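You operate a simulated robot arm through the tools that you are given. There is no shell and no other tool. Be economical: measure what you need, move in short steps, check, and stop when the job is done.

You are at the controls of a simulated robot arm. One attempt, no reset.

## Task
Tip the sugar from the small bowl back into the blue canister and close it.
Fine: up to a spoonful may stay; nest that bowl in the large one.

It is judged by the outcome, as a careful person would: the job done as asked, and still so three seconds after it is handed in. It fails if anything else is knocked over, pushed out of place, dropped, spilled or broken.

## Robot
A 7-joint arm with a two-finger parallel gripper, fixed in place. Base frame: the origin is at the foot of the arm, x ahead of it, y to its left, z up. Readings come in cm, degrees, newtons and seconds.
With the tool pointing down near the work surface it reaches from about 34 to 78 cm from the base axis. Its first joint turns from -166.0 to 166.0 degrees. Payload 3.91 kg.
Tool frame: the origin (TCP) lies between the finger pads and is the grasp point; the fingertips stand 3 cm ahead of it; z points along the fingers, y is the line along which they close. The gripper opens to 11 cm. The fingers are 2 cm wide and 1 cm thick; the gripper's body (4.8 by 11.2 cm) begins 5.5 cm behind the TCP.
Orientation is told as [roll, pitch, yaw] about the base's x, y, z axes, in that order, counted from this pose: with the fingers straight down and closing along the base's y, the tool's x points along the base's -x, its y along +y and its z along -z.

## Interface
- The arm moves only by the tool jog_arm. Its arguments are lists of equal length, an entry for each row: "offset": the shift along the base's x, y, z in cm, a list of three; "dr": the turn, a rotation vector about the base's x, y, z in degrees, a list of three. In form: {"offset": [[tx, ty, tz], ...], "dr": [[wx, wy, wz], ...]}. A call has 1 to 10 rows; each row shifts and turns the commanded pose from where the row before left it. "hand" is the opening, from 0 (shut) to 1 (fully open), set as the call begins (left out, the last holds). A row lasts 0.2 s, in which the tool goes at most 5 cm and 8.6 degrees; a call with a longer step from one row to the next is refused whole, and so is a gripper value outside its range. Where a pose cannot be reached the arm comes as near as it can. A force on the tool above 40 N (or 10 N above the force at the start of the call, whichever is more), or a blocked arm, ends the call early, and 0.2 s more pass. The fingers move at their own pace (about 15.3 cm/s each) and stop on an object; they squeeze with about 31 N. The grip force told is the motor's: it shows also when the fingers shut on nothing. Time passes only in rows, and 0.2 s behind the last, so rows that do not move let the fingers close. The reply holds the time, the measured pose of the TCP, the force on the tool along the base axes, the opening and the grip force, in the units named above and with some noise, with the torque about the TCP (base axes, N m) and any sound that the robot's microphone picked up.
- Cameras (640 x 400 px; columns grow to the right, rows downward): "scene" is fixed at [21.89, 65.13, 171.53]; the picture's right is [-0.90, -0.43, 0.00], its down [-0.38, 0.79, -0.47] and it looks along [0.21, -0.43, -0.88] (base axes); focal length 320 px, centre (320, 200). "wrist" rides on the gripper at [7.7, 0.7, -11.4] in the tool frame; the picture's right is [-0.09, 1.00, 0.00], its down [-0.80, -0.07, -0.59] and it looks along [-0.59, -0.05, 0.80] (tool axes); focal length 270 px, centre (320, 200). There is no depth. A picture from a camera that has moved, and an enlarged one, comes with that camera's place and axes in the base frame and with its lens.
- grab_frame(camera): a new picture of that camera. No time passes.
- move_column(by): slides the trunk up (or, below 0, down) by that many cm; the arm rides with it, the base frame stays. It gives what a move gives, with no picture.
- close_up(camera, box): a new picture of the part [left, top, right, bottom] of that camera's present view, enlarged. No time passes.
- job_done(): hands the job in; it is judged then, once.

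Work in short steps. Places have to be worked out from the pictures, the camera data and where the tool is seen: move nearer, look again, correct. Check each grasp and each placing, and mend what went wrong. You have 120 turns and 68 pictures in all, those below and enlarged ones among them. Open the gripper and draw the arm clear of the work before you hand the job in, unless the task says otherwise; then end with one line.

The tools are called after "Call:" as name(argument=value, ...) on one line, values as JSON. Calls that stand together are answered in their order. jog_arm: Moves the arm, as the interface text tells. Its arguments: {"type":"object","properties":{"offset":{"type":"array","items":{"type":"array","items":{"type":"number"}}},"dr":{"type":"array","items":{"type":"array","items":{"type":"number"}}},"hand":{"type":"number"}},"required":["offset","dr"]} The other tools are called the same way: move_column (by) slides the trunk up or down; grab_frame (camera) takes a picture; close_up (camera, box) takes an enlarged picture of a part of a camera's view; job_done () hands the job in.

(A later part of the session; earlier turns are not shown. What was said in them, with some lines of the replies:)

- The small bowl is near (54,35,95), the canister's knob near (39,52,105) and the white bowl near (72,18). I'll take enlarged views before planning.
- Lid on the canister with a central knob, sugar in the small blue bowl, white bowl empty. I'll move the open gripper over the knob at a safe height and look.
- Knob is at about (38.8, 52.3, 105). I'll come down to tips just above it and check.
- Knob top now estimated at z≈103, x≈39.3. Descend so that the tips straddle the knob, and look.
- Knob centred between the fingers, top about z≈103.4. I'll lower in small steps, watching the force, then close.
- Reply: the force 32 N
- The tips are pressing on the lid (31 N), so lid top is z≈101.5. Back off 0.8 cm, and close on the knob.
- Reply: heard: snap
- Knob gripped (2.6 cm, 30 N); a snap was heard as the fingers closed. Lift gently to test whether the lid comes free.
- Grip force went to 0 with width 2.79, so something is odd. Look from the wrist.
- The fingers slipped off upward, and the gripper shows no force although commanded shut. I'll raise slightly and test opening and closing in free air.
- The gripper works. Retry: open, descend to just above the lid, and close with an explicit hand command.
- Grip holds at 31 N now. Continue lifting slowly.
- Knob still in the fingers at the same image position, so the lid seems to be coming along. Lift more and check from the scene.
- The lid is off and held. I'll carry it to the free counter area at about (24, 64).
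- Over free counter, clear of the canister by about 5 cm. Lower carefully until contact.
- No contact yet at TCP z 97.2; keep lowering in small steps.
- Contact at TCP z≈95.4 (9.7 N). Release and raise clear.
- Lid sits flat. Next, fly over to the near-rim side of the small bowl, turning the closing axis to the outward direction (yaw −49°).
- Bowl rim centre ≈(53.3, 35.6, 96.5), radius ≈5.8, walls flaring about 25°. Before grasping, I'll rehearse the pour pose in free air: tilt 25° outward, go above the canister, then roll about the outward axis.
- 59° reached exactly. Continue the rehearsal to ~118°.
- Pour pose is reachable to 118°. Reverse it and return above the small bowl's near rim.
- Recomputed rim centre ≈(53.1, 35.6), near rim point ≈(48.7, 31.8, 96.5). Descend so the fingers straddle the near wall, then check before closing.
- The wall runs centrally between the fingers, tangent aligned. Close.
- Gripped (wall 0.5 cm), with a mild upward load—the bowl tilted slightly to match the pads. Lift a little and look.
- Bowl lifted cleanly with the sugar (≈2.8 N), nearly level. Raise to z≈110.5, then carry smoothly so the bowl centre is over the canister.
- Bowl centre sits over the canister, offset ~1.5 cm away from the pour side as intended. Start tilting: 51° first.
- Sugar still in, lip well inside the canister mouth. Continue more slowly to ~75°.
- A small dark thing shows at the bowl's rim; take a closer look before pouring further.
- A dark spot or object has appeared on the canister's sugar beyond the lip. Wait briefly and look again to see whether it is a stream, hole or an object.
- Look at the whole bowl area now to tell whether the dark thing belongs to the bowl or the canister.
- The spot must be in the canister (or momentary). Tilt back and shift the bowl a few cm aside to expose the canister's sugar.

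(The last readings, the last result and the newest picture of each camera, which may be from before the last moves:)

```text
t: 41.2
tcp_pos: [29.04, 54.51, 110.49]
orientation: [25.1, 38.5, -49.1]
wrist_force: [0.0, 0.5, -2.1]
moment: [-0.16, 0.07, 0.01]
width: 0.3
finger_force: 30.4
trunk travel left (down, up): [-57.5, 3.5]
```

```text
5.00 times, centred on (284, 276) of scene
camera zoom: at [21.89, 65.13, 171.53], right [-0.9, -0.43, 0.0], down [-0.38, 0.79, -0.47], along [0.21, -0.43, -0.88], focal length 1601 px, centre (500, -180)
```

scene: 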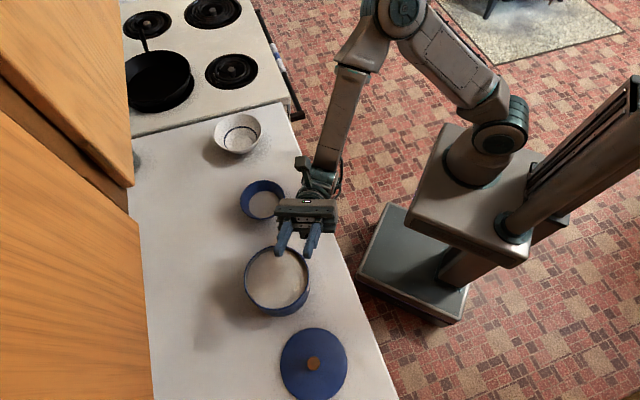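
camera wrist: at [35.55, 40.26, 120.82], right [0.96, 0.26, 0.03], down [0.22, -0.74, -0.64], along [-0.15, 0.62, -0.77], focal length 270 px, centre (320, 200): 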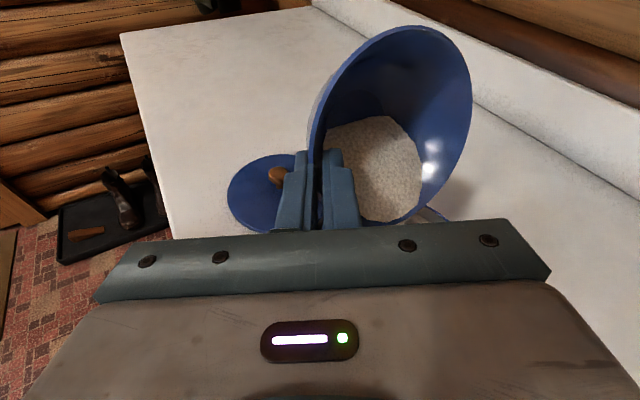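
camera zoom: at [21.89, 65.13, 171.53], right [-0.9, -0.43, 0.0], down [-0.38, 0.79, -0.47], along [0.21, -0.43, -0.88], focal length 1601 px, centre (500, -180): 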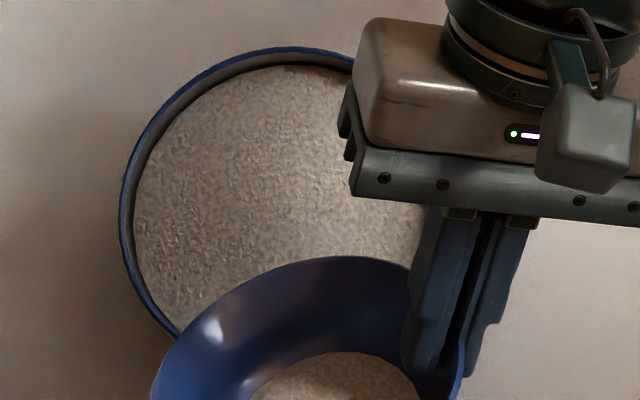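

Nothing in the canister's sugar, so it was probably just a trickle. Check the bowl's inside with the wrist camera.

Call:
close_up(camera="wrist", box=[280, 0, 500, 240])

```text
1.67 times, centred on (390, 120) of wrist
camera zoom: at [26.13, 51.29, 123.64], right [0.9, 0.34, 0.28], down [0.38, -0.92, -0.1], along [0.22, 0.19, -0.96], focal length 450 px, centre (203, 333)
```

zoom: 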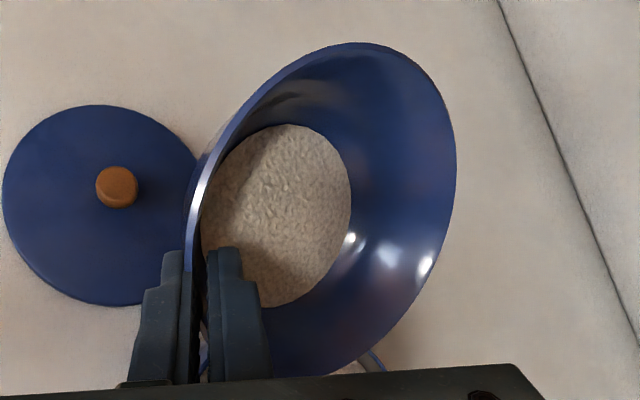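

Only sugar in the bowl. Return over the canister and resume the pour to ~90°.

Call:
jog_arm(offset=[[1.5, -1.7, 0], [1.5, -1.7, 0], [1.4, -1.8, 0], [0, 0, 0], [0, 0, 0], [0, 0, 0], [0, 0, 0], [0, 0, 0], [0, 0, 0], [0, 0, 0]], dr=[[0, 0, 0], [0, 0, 0], [0, 0, 0], [6.4, 5.5, 0], [6.4, 5.5, 0], [6.4, 5.5, 0], [6.4, 5.5, 0], [4.5, 3.9, 0], [4.5, 3.9, 0], [4.5, 3.9, 0]], hand=0.0)

Call:
close_up(camera="scene", box=[236, 226, 332, 326])

```text
t: 43.4
tcp_pos: [33.43, 49.08, 110.51]
orientation: [-172.0, 89.9, 113.7]
wrist_force: [-0.2, 0.5, -2.2]
moment: [-0.15, 0.05, 0.03]
width: 0.3
finger_force: 31.4
trunk travel left (down, up): [-57.5, 3.5]
```

```text
4.00 times, centred on (284, 276) of scene
camera zoom: at [21.89, 65.13, 171.53], right [-0.9, -0.43, 0.0], down [-0.38, 0.79, -0.47], along [0.21, -0.43, -0.88], focal length 1280 px, centre (464, -104)
```

zoom: 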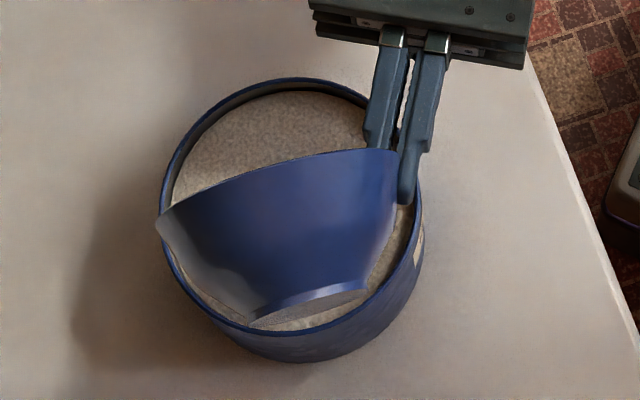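

Weight is falling (≈2.2 N); everything stays above the canister. Continue to ~118° and hold.

Call:
jog_arm(offset=[[0, 0, 0], [0, 0, 0], [0, 0, 0], [0, 0, 0], [0, 0, 0], [0, 0, 0], [0, 0, 0], [0, 0, 0], [0, 0, 0]], dr=[[4.5, 3.9, 0], [4.5, 3.9, 0], [4.5, 3.9, 0], [4.5, 3.9, 0], [3.5, 3.0, 0], [0, 0, 0], [0, 0, 0], [0, 0, 0], [0, 0, 0]], hand=0.0)

Call:
grab_frame(camera="scene")

Call:
grab_frame(camera="wrist")

```text
t: 45.4
tcp_pos: [33.29, 49.12, 110.54]
orientation: [-154.9, 61.5, 130.7]
wrist_force: [0.5, -1.5, -2.1]
moment: [-0.15, 0.05, -0.02]
width: 0.33
finger_force: 30.9
trunk travel left (down, up): [-57.5, 3.5]
```

```text
29 pictures are left
```

scene: 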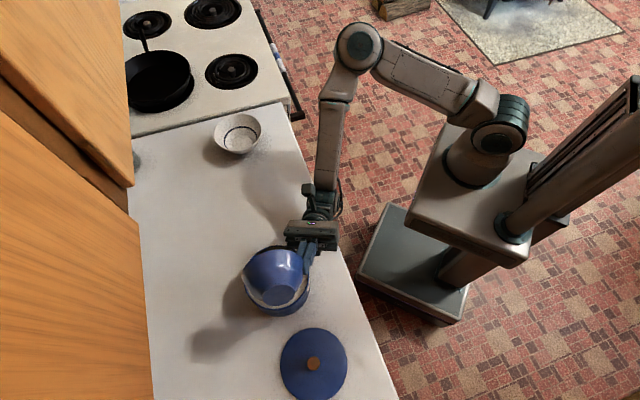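

```text
28 pictures are left
camera wrist: at [38.53, 36.48, 112.22], right [0.9, 0.34, -0.28], down [-0.2, -0.26, -0.95], along [-0.39, 0.91, -0.16], focal length 270 px, centre (320, 200)
```

wrist: 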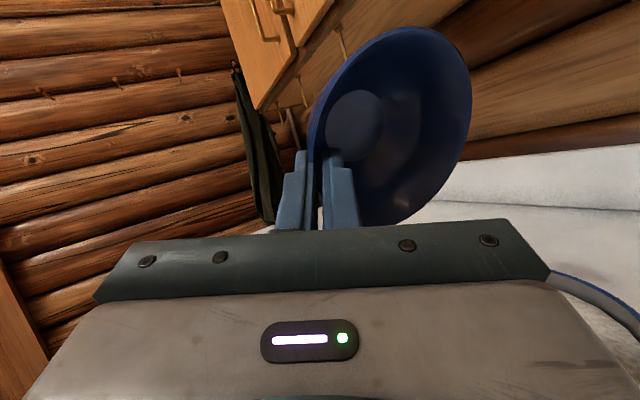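

The bowl looks empty. Rotate it back upright and lift slightly, then check for spills.

Call:
jog_arm(offset=[[0, 0, 0.3], [0, 0, 0.3], [0, 0, 0.3], [0, 0, 0.3], [0, 0, 0.3], [0, 0, 0.3], [0, 0, 0.3], [0, 0, 0.3], [0, 0, 0.3], [0, 0, 0.3]], dr=[[-6.4, -5.5, 0], [-6.4, -5.5, 0], [-6.4, -5.5, 0], [-6.4, -5.5, 0], [-6.4, -5.5, 0], [-6.4, -5.5, 0], [-6.4, -5.5, 0], [-6.4, -5.5, 0], [-6.4, -5.5, 0], [-6.4, -5.5, 0]], hand=0.0)

Call:
jog_arm(offset=[[0, 0, 0.5], [0, 0, 0.5], [0, 0, 0.5], [0, 0, 0.5], [2.3, -2.7, 1], [2.3, -2.7, 1], [2.3, -2.7, 1], [2.3, -2.7, 0], [2.3, -2.7, 0], [2.3, -2.7, 0]], dr=[[-6.4, -5.5, 0], [-6.4, -5.5, 0], [-6.4, -5.5, 0], [-6.0, -5.2, 0], [0, 0, 0], [0, 0, 0], [0, 0, 0], [0, 0, 0], [0, 0, 0], [0, 0, 0]], hand=0.0)

Call:
close_up(camera="scene", box=[190, 210, 382, 330])

Call:
grab_frame(camera="wrist")

```text
t: 47.6
tcp_pos: [33.26, 49.11, 113.51]
orientation: [25.0, 34.0, -49.4]
wrist_force: [-0.4, -0.6, -2.8]
moment: [-0.14, 0.11, -0.01]
width: 0.33
finger_force: 30.9
trunk travel left (down, up): [-57.5, 3.5]
```

```text
t: 49.8
tcp_pos: [47.31, 32.8, 118.4]
orientation: [25.1, 0.9, -49.3]
wrist_force: [-0.3, 0.0, -2.1]
moment: [-0.09, 0.13, 0.0]
width: 0.35
finger_force: 31.4
trunk travel left (down, up): [-57.5, 3.5]
```

```text
3.33 times, centred on (286, 270) of scene
camera zoom: at [21.89, 65.13, 171.53], right [-0.9, -0.43, 0.0], down [-0.38, 0.79, -0.47], along [0.21, -0.43, -0.88], focal length 1067 px, centre (433, -33)
```

zoom: 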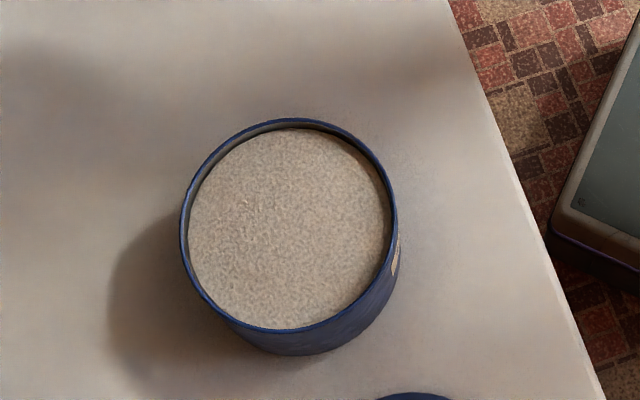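

```text
26 pictures are left
camera wrist: at [39.19, 35.73, 129.37], right [0.75, 0.52, 0.42], down [0.29, -0.82, 0.5], along [0.6, -0.25, -0.76], focal length 270 px, centre (320, 200)
```

wrist: 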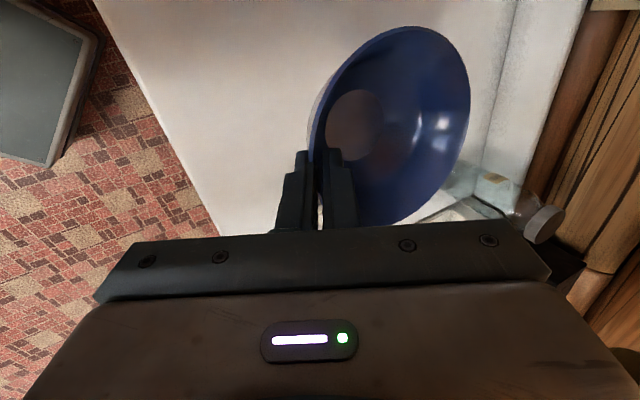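

Sugar is all in the canister, no spills, bowl empty. The bowl hangs ~11° nose-down outward, so I'll level it by tilting the tool 11° more while carrying it above the white bowl.

Call:
jog_arm(offset=[[2.4, -2.3, 0], [2.4, -2.3, 0], [2.4, -2.3, 0], [2.4, -2.3, 0], [2.4, -2.3, 0], [2.4, -2.3, 0], [2.4, -2.3, 0], [2.4, -2.2, 0]], dr=[[0, 0, 0], [3.6, -4.15, 0], [3.6, -4.15, 0], [0, 0, 0], [0, 0, 0], [0, 0, 0], [0, 0, 0], [0, 0, 0]], hand=0.0)

Call:
grab_frame(camera="wrist")

Call:
close_up(camera="scene", box=[160, 80, 320, 180])

```text
t: 51.6
tcp_pos: [66.42, 14.57, 118.4]
orientation: [35.9, 1.0, -49.1]
wrist_force: [0.2, 0.2, -1.5]
moment: [-0.09, 0.13, 0.0]
width: 0.31
finger_force: 31.0
trunk travel left (down, up): [-57.5, 3.5]
```

```text
25 pictures are left
camera wrist: at [56.74, 16.25, 128.35], right [0.67, 0.45, 0.58], down [0.22, -0.88, 0.43], along [0.7, -0.16, -0.69], focal length 270 px, centre (320, 200)
```

wrist: 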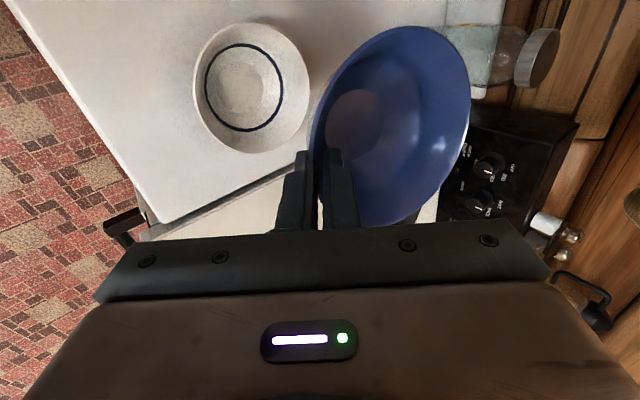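

```text
4.00 times, centred on (240, 130) of scene
camera zoom: at [21.89, 65.13, 171.53], right [-0.9, -0.43, 0.0], down [-0.38, 0.79, -0.47], along [0.21, -0.43, -0.88], focal length 1280 px, centre (640, 480)
```

zoom: 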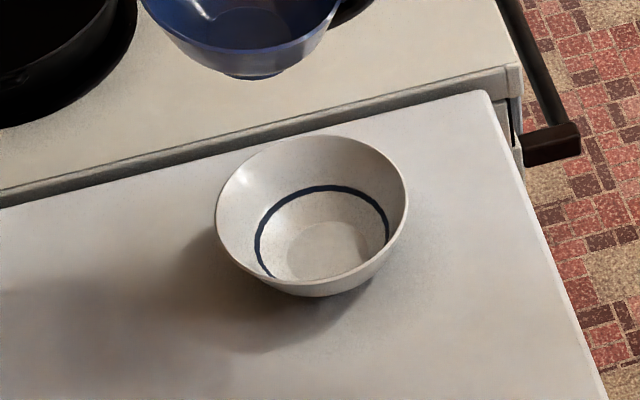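

White bowl centre refined to ≈(71.4, 19.1), rim z≈96. Check the held bowl's level and position from the scene.

Call:
close_up(camera="scene", box=[160, 40, 320, 140])

```text
4.00 times, centred on (240, 90) of scene
camera zoom: at [21.89, 65.13, 171.53], right [-0.9, -0.43, 0.0], down [-0.38, 0.79, -0.47], along [0.21, -0.43, -0.88], focal length 1280 px, centre (640, 640)
```

zoom: 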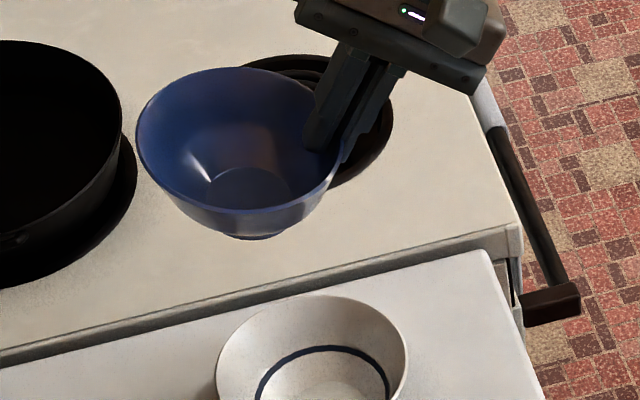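

Held bowl centre ≈(71.4, 18.6), over-tilted ~4°. Correct that, shift +0.5 y, and descend to just above the white bowl's rim.

Call:
jog_arm(offset=[[0, 0.25, -2], [0, 0.25, -3], [0, 0, -4], [0, 0, -3.5], [0, 0, -2]], dr=[[-2.6, 3.0, 0], [0, 0, 0], [0, 0, 0], [0, 0, 0], [0, 0, 0]], hand=0.0)

Call:
close_up(camera="scene", box=[190, 80, 310, 180])

Call:
grab_frame(camera="wrist")

```text
t: 52.8
tcp_pos: [66.36, 14.91, 103.98]
orientation: [31.9, 1.0, -49.2]
wrist_force: [0.2, 0.2, -3.4]
moment: [-0.09, 0.08, -0.03]
width: 0.32
finger_force: 31.0
trunk travel left (down, up): [-57.5, 3.5]
```

```text
4.00 times, centred on (250, 130) of scene
camera zoom: at [21.89, 65.13, 171.53], right [-0.9, -0.43, 0.0], down [-0.38, 0.79, -0.47], along [0.21, -0.43, -0.88], focal length 1280 px, centre (600, 480)
```

zoom: 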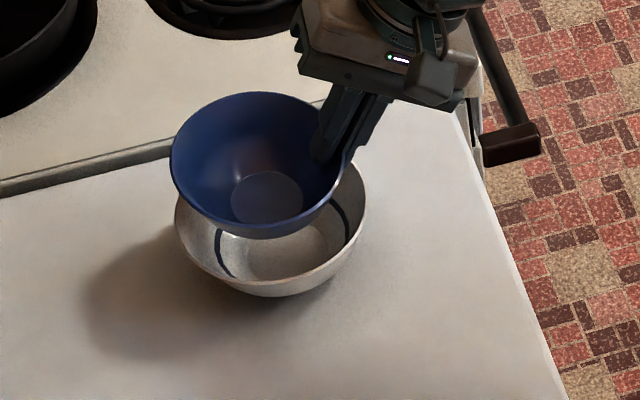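

```text
21 pictures are left
camera wrist: at [57.16, 17.12, 114.21], right [0.7, 0.48, 0.53], down [0.24, -0.86, 0.45], along [0.67, -0.19, -0.72], focal length 270 px, centre (320, 200)
```

wrist: 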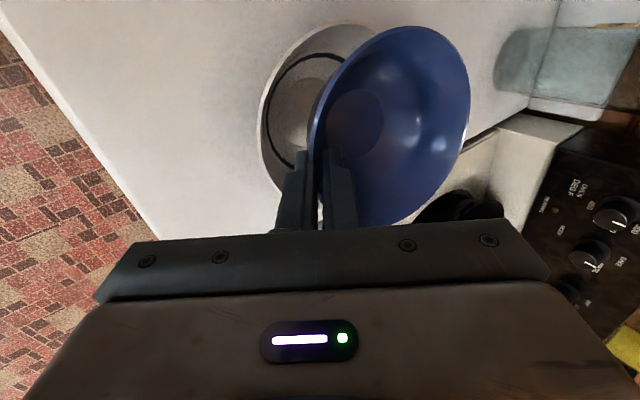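

Projecting the held bowl straight down puts its centre within ~0.3 cm of the white bowl's. Descend carefully, then in small contact-seeking steps.

Call:
jog_arm(offset=[[0, 0, -1], [0, 0, -1], [0, 0, -1], [0, 0, -0.7]], dr=[[0, 0, 0], [0, 0, 0], [0, 0, 0], [0, 0, 0]], hand=0.0)

Call:
close_up(camera="scene", box=[190, 80, 310, 180])

```text
t: 53.8
tcp_pos: [66.47, 15.29, 100.54]
orientation: [32.0, 0.9, -49.3]
wrist_force: [0.7, 0.2, -2.7]
moment: [-0.08, 0.1, -0.01]
width: 0.31
finger_force: 31.4
trunk travel left (down, up): [-57.5, 3.5]
```

```text
4.00 times, centred on (250, 130) of scene
camera zoom: at [21.89, 65.13, 171.53], right [-0.9, -0.43, 0.0], down [-0.38, 0.79, -0.47], along [0.21, -0.43, -0.88], focal length 1280 px, centre (600, 480)
```

zoom: 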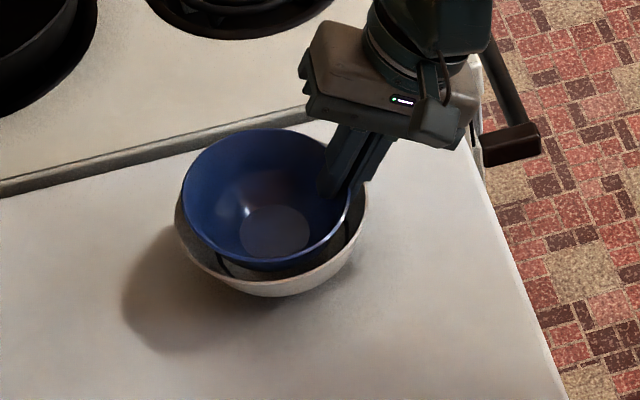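

Well centred. Continue down in small steps until contact.

Call:
jog_arm(offset=[[0, 0, -0.4], [0, 0, -0.4], [0, 0, -0.4]], dr=[[0, 0, 0], [0, 0, 0], [0, 0, 0]], hand=0.0)

Call:
jog_arm(offset=[[0, 0, -0.3], [0, 0, -0.3]], dr=[[0, 0, 0], [0, 0, 0]], hand=0.0)

```text
t: 54.6
tcp_pos: [66.41, 15.08, 99.12]
orientation: [32.1, 0.8, -49.3]
wrist_force: [0.8, -0.8, -0.3]
moment: [-0.08, 0.09, -0.03]
width: 0.35
finger_force: 30.9
trunk travel left (down, up): [-57.5, 3.5]
```

```text
t: 55.2
tcp_pos: [66.45, 15.1, 98.67]
orientation: [32.2, 0.8, -49.2]
wrist_force: [0.9, -1.9, 2.4]
moment: [0.1, 0.06, -0.06]
width: 0.33
finger_force: 31.2
trunk travel left (down, up): [-57.5, 3.5]
```

Contact has begun (~5 N net). Look at the seating.

Call:
close_up(camera="scene", box=[210, 100, 290, 160])

Call:
grab_frame(camera="wrist")

```text
6.67 times, centred on (250, 130) of scene
camera zoom: at [21.89, 65.13, 171.53], right [-0.9, -0.43, 0.0], down [-0.38, 0.79, -0.47], along [0.21, -0.43, -0.88], focal length 2134 px, centre (787, 667)
```

zoom: 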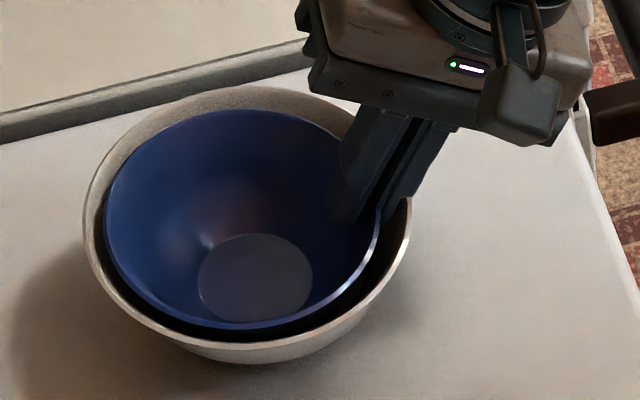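

```text
18 pictures are left
camera wrist: at [57.18, 17.25, 108.81], right [0.7, 0.48, 0.53], down [0.24, -0.86, 0.45], along [0.67, -0.19, -0.72], focal length 270 px, centre (320, 200)
```

wrist: 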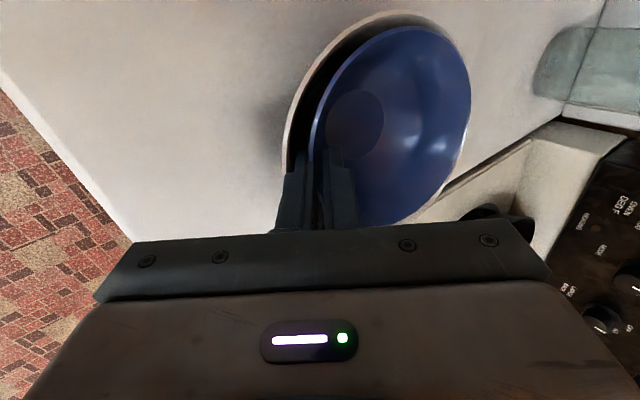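

Nearly seated and well inside. Press down slightly more to confirm it's on the floor of the white bowl.

Call:
jog_arm(offset=[[-0.1, -0.1, -0.2], [0, 0, -0.2]], dr=[[0, 0, 0], [0, 0, 0]], hand=0.0)

```text
t: 55.8
tcp_pos: [66.22, 15.01, 98.35]
orientation: [32.3, 0.8, -49.3]
wrist_force: [1.0, 0.3, 17.1]
moment: [0.68, -0.24, -0.07]
width: 0.32
finger_force: 31.0
trunk travel left (down, up): [-57.5, 3.5]
```

Firmly seated. Ease off, open slightly, and withdraw along the finger axis.

Call:
jog_arm(offset=[[0, 0, 0.2]], dr=[[0, 0, 0]], hand=0.0)

Call:
jog_arm(offset=[[0, 0, 0], [0, 0, 0]], dr=[[0, 0, 0], [0, 0, 0]], hand=0.09)

Call:
jog_arm(offset=[[-0.2, -0.17, 0.43], [-0.2, -0.17, 0.43], [-0.4, -0.35, 0.85], [-0.4, -0.35, 0.85]], dr=[[0, 0, 0], [0, 0, 0], [0, 0, 0], [0, 0, 0]], hand=0.09)

Call:
close_up(camera="scene", box=[210, 100, 290, 160])

```text
t: 56.2
tcp_pos: [66.27, 15.1, 98.39]
orientation: [32.2, 0.9, -49.2]
wrist_force: [5.1, 1.4, 11.0]
moment: [0.56, -0.45, -0.18]
width: 0.31
finger_force: 31.0
trunk travel left (down, up): [-57.5, 3.5]
```

```text
t: 56.8
tcp_pos: [66.14, 14.93, 98.28]
orientation: [32.0, 0.9, -49.2]
wrist_force: [0.6, 1.1, 3.2]
moment: [0.06, -0.07, -0.02]
width: 0.84
finger_force: 0.1
trunk travel left (down, up): [-57.5, 3.5]
```

```text
t: 57.8
tcp_pos: [65.01, 14.05, 100.95]
orientation: [31.9, 0.8, -49.2]
wrist_force: [-0.7, -0.9, 0.0]
moment: [-0.01, 0.02, 0.03]
width: 0.98
finger_force: 0.2
trunk travel left (down, up): [-57.5, 3.5]
```

```text
6.67 times, centred on (250, 130) of scene
camera zoom: at [21.89, 65.13, 171.53], right [-0.9, -0.43, 0.0], down [-0.38, 0.79, -0.47], along [0.21, -0.43, -0.88], focal length 2134 px, centre (787, 667)
```

zoom: 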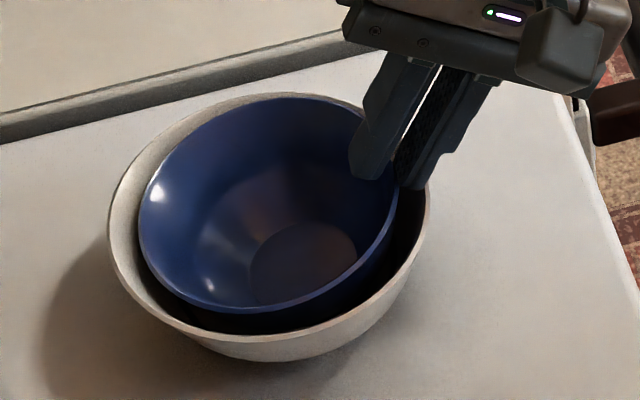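

The white bowl was nudged ~1 cm toward the robot and the blue bowl seems slightly tilted. Withdraw fully and look.

Call:
jog_arm(offset=[[-0.8, -0.7, 1.7], [-1.6, -1.4, 3.4], [-1.6, -1.4, 3.4], [0, 0, 3]], dr=[[0, 0, 0], [0, 0, 0], [0, 0, 0], [0, 0, 0]], hand=0.09)

Call:
close_up(camera="scene", box=[210, 100, 290, 160])

Call:
grab_frame(camera="wrist")

```text
t: 58.8
tcp_pos: [60.97, 10.45, 112.19]
orientation: [32.1, 0.8, -49.2]
wrist_force: [-0.1, -0.3, 0.0]
moment: [0.0, 0.01, 0.0]
width: 0.97
finger_force: 0.0
trunk travel left (down, up): [-57.5, 3.5]
```

```text
6.67 times, centred on (250, 130) of scene
camera zoom: at [21.89, 65.13, 171.53], right [-0.9, -0.43, 0.0], down [-0.38, 0.79, -0.47], along [0.21, -0.43, -0.88], focal length 2134 px, centre (787, 667)
```

zoom: 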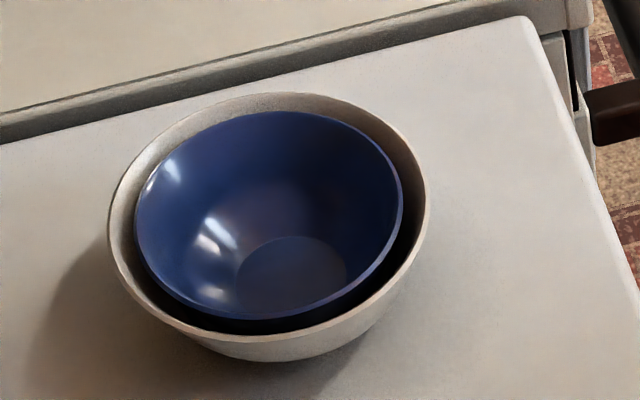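

```text
15 pictures are left
camera wrist: at [51.89, 12.59, 122.52], right [0.7, 0.48, 0.53], down [0.24, -0.86, 0.45], along [0.67, -0.19, -0.72], focal length 270 px, centre (320, 200)
```

wrist: 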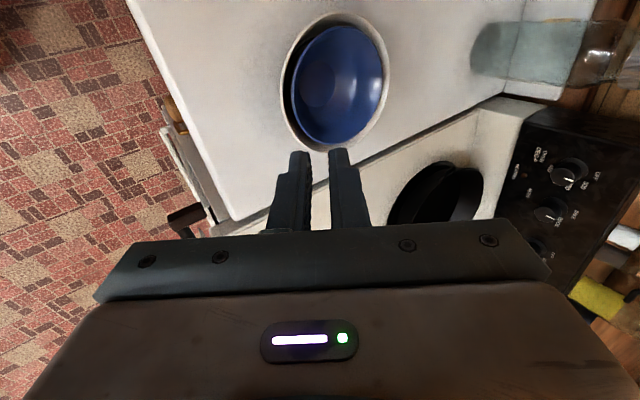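

Bowls nested and level. Now return: untilt, turn yaw back to 0 and travel high to the lid.

Call:
jog_arm(offset=[[-1, 1, 3], [-2, 3, 3], [-2.6, 3.7, 0], [-2.6, 3.7, 0], [-2.6, 3.7, 0], [-2.6, 3.7, 0], [-2.6, 3.7, 0], [-2.6, 3.7, 0], [-2.6, 3.7, 0], [-2.6, 3.7, 0]], dr=[[-5.2, 6.0, 0], [-5.2, 6.0, 0], [-5.2, 6.0, 0], [-5.3, 6.1, 0], [0, 0, 8.2], [0, 0, 8.2], [0, 0, 8.2], [0, 0, 8.2], [0, 0, 8.2], [0, 0, 8.2]], hand=0.45)

Call:
jog_arm(offset=[[-2.2, 3.3, 0], [-2.2, 3.3, 0], [-2.2, 3.3, 0], [-2.2, 3.3, 0], [-2.2, 3.3, 0], [-2.2, 3.3, 0]], dr=[[0, 0, 0], [0, 0, 0], [0, 0, 0], [0, 0, 0], [0, 0, 0], [0, 0, 0]], hand=0.45)

```text
t: 61.0
tcp_pos: [37.16, 44.41, 118.19]
orientation: [0.0, 0.7, -0.3]
wrist_force: [-0.2, -0.3, -0.1]
moment: [0.02, 0.0, 0.01]
width: 4.93
finger_force: 0.0
trunk travel left (down, up): [-57.5, 3.5]
```

```text
t: 62.4
tcp_pos: [23.68, 63.95, 118.19]
orientation: [0.0, 0.7, -0.4]
wrist_force: [0.0, 1.5, -0.4]
moment: [-0.03, -0.03, 0.04]
width: 4.93
finger_force: 0.0
trunk travel left (down, up): [-57.5, 3.5]
```

Above the lid. Descend to just above the knob and check alignment.

Call:
jog_arm(offset=[[0.3, 0, -4], [0, 0, -4], [0, 0, -4], [0, 0, -4], [0, 0, -3.2]], dr=[[0, -0.7, 0.4], [0, 0, 0], [0, 0, 0], [0, 0, 0], [0, 0, 0]], hand=0.45)

Call:
close_up(camera="wrist", box=[200, 80, 440, 230])

```text
t: 63.6
tcp_pos: [24.14, 63.77, 99.0]
orientation: [0.1, 0.1, -0.2]
wrist_force: [-0.2, -0.2, 0.9]
moment: [0.0, 0.01, 0.01]
width: 4.95
finger_force: 0.0
trunk travel left (down, up): [-57.5, 3.5]
```

```text
2.67 times, centred on (320, 155) of wrist
camera zoom: at [16.39, 64.52, 110.44], right [0.09, 1.0, 0.0], down [0.8, -0.07, 0.59], along [0.59, -0.05, -0.8], focal length 721 px, centre (320, 320)
```

zoom: 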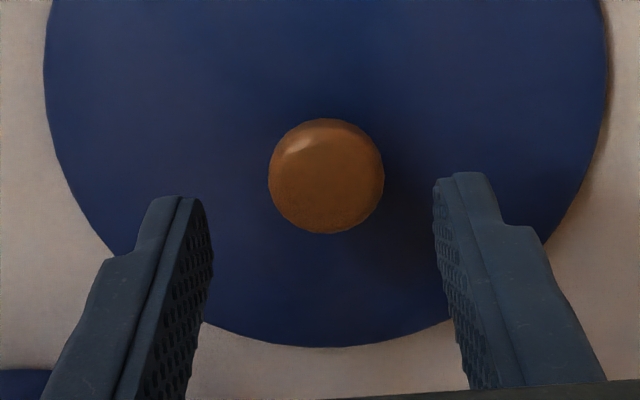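

Aligned. Lower to the earlier release height (z≈95.3) and grip the knob.

Call:
jog_arm(offset=[[0, 0.15, -2], [0, 0, -1.3], [0, 0, -0.3]], dr=[[0, 0, 0], [0, 0, 0], [0, 0, 0]], hand=0.45)

Call:
jog_arm(offset=[[0, 0, 0], [0, 0, 0], [0, 0, 0], [0, 0, 0]], dr=[[0, 0, 0], [0, 0, 0], [0, 0, 0], [0, 0, 0]], hand=0.0)

Call:
jog_arm(offset=[[0, 0, 0.5], [0, 0, 1], [0, 0, 1.5]], dr=[[0, 0, 0], [0, 0, 0], [0, 0, 0]], hand=0.0)

```text
t: 64.4
tcp_pos: [24.26, 64.09, 95.49]
orientation: [0.1, 0.1, 0.0]
wrist_force: [-0.8, -0.7, -0.3]
moment: [0.03, 0.0, 0.01]
width: 4.96
finger_force: 0.0
trunk travel left (down, up): [-57.5, 3.5]
```

```text
t: 65.4
tcp_pos: [24.19, 64.04, 95.5]
orientation: [0.1, 0.0, -0.1]
wrist_force: [-1.2, 0.4, -0.1]
moment: [0.05, -0.02, 0.0]
width: 2.57
finger_force: 30.8
trunk travel left (down, up): [-57.5, 3.5]
```

```text
t: 66.2
tcp_pos: [24.4, 63.9, 98.55]
orientation: [0.0, 0.0, -0.1]
wrist_force: [0.1, 0.3, -0.4]
moment: [0.01, 0.0, -0.01]
width: 2.55
finger_force: 31.0
trunk travel left (down, up): [-57.5, 3.5]
```

Lid held again. Raise and carry it over the canister.

Call:
jog_arm(offset=[[0, 0, 4], [0, 0, 4], [0, 0, 4], [2.5, -2, 0], [2.5, -2, 0], [2.5, -2, 0], [2.5, -2, 0], [2.5, -2, 0], [2.4, -2, 0]], dr=[[0, 0, 0], [0, 0, 0], [0, 0, 0], [0, 0, 0], [0, 0, 0], [0, 0, 0], [0, 0, 0], [0, 0, 0], [0, 0, 0]], hand=0.0)

Call:
jog_arm(offset=[[0, 0, -2], [0, 0, -2]], dr=[[0, 0, 0], [0, 0, 0]], hand=0.0)

Call:
close_up(camera="scene", box=[210, 210, 350, 330])

```text
t: 68.2
tcp_pos: [39.07, 52.05, 110.66]
orientation: [0.2, 0.1, -0.2]
wrist_force: [0.1, -0.7, 0.0]
moment: [0.02, 0.0, 0.01]
width: 2.56
finger_force: 30.7
trunk travel left (down, up): [-57.5, 3.5]
```

```text
t: 68.8
tcp_pos: [39.08, 52.06, 106.52]
orientation: [0.1, 0.1, -0.1]
wrist_force: [-0.3, 0.1, -0.9]
moment: [0.04, -0.01, 0.0]
width: 2.55
finger_force: 30.8
trunk travel left (down, up): [-57.5, 3.5]
```

```text
3.33 times, centred on (280, 270) of scene
camera zoom: at [21.89, 65.13, 171.53], right [-0.9, -0.43, 0.0], down [-0.38, 0.79, -0.47], along [0.21, -0.43, -0.88], focal length 1067 px, centre (453, -33)
```

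zoom: 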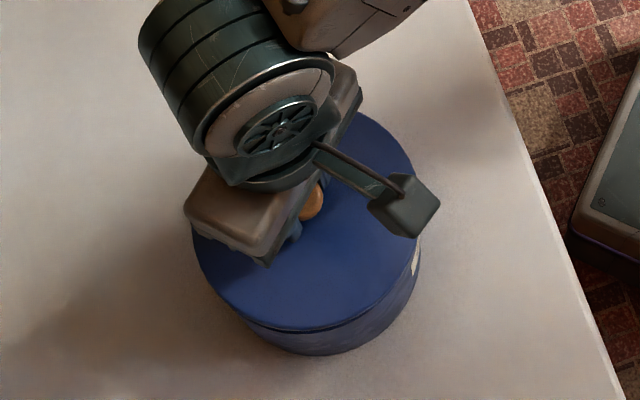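

Aligned, about 1.7 cm above seated height. Lower gently until seated (expect TCP z≈104.8).

Call:
jog_arm(offset=[[0, 0, -0.6], [0, 0, -0.4], [0, 0, -0.3]], dr=[[0, 0, 0], [0, 0, 0], [0, 0, 0]], hand=0.0)

Call:
jog_arm(offset=[[0, 0, -0.2], [0, 0, -0.2]], dr=[[0, 0, 0], [0, 0, 0]], hand=0.0)

```text
t: 69.6
tcp_pos: [39.19, 52.13, 105.44]
orientation: [0.1, 0.1, -0.1]
wrist_force: [0.6, 0.4, -0.7]
moment: [0.05, 0.0, -0.02]
width: 2.59
finger_force: 31.2
trunk travel left (down, up): [-57.5, 3.5]
```

```text
t: 70.2
tcp_pos: [39.22, 52.2, 105.09]
orientation: [0.2, -0.2, -0.1]
wrist_force: [2.6, 4.6, 7.1]
moment: [-0.05, 0.28, -0.08]
width: 2.54
finger_force: 30.3
trunk travel left (down, up): [-57.5, 3.5]
heard: snap
```

Snap heard with contact at the expected seated height. Look, before releasing.

Call:
close_up(camera="scene", box=[210, 210, 350, 330])

```text
3.33 times, centred on (280, 270) of scene
camera zoom: at [21.89, 65.13, 171.53], right [-0.9, -0.43, 0.0], down [-0.38, 0.79, -0.47], along [0.21, -0.43, -0.88], focal length 1067 px, centre (453, -33)
```

zoom: 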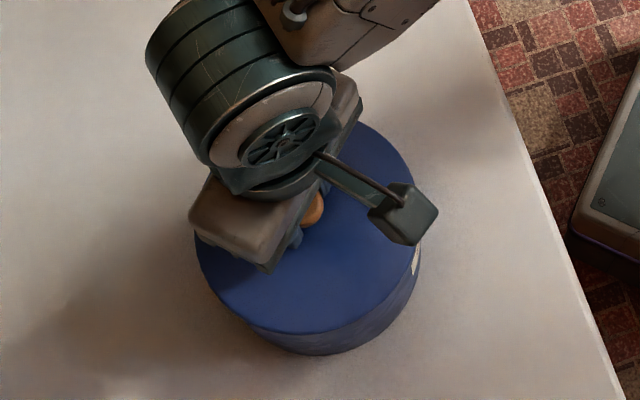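

Lid sits flush. Release and withdraw upward.

Call:
jog_arm(offset=[[0, 0, 0], [0, 0, 0]], dr=[[0, 0, 0], [0, 0, 0]], hand=0.5)

Call:
jog_arm(offset=[[0, 0, 2], [0, 0, 4], [0, 0, 4], [0, 0, 4], [-2, -4, 2], [-2, -4, 2], [-2, -4, 2], [-2, -4, 2], [-2, -4, 0]], dr=[[0, 0, 0], [0, 0, 0], [0, 0, 0], [0, 0, 0], [0, 0, 0], [0, 0, 0], [0, 0, 0], [0, 0, 0], [0, 0, 0]], hand=0.5)

Call:
grab_frame(camera="scene")

Call:
close_up(camera="scene", box=[210, 210, 350, 330])

Call:
grab_frame(camera="wrist")

```text
t: 70.8
tcp_pos: [39.23, 52.12, 104.99]
orientation: [0.2, 0.0, -0.1]
wrist_force: [-0.3, -0.1, -0.2]
moment: [0.0, 0.02, -0.01]
width: 5.51
finger_force: 0.1
trunk travel left (down, up): [-57.5, 3.5]
```

```text
t: 72.8
tcp_pos: [28.82, 31.83, 126.99]
orientation: [0.1, -0.1, -0.1]
wrist_force: [-0.3, 0.0, -0.1]
moment: [0.0, 0.0, -0.01]
width: 5.5
finger_force: 0.0
trunk travel left (down, up): [-57.5, 3.5]
```

```text
11 pictures are left
```

scene: 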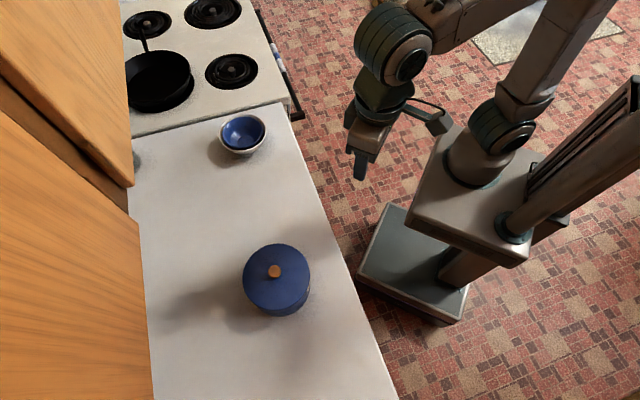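

```text
3.33 times, centred on (280, 270) of scene
camera zoom: at [21.89, 65.13, 171.53], right [-0.9, -0.43, 0.0], down [-0.38, 0.79, -0.47], along [0.21, -0.43, -0.88], focal length 1067 px, centre (453, -33)
```

zoom: 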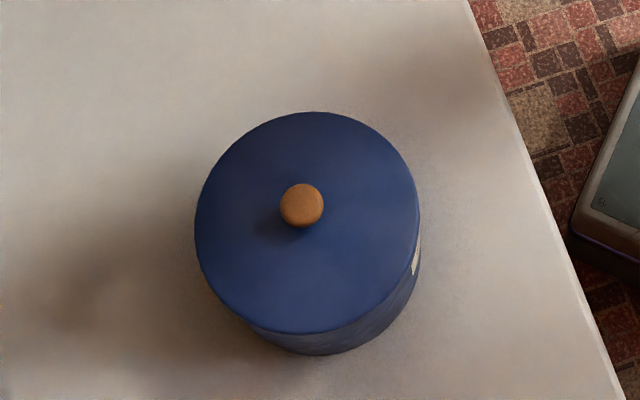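

```text
9 pictures are left
camera wrist: at [21.13, 32.47, 138.54], right [0.09, 1.0, 0.0], down [0.8, -0.07, 0.6], along [0.59, -0.05, -0.8], focal length 270 px, centre (320, 200)
```

wrist: 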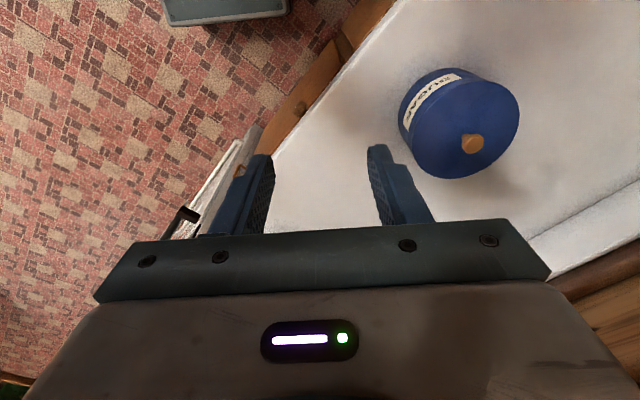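

The canister is closed flush, the bowls are nested, no sugar is on the counter, and the arm is clear with the gripper open. Handing in.

Call:
job_done()

```text
The job is handed in.
```

The sugar is back in the blue canister with the lid snapped shut, and the empty small bowl is nested in the large one; the large bowl got nudged about 1 cm toward the robot along the way.
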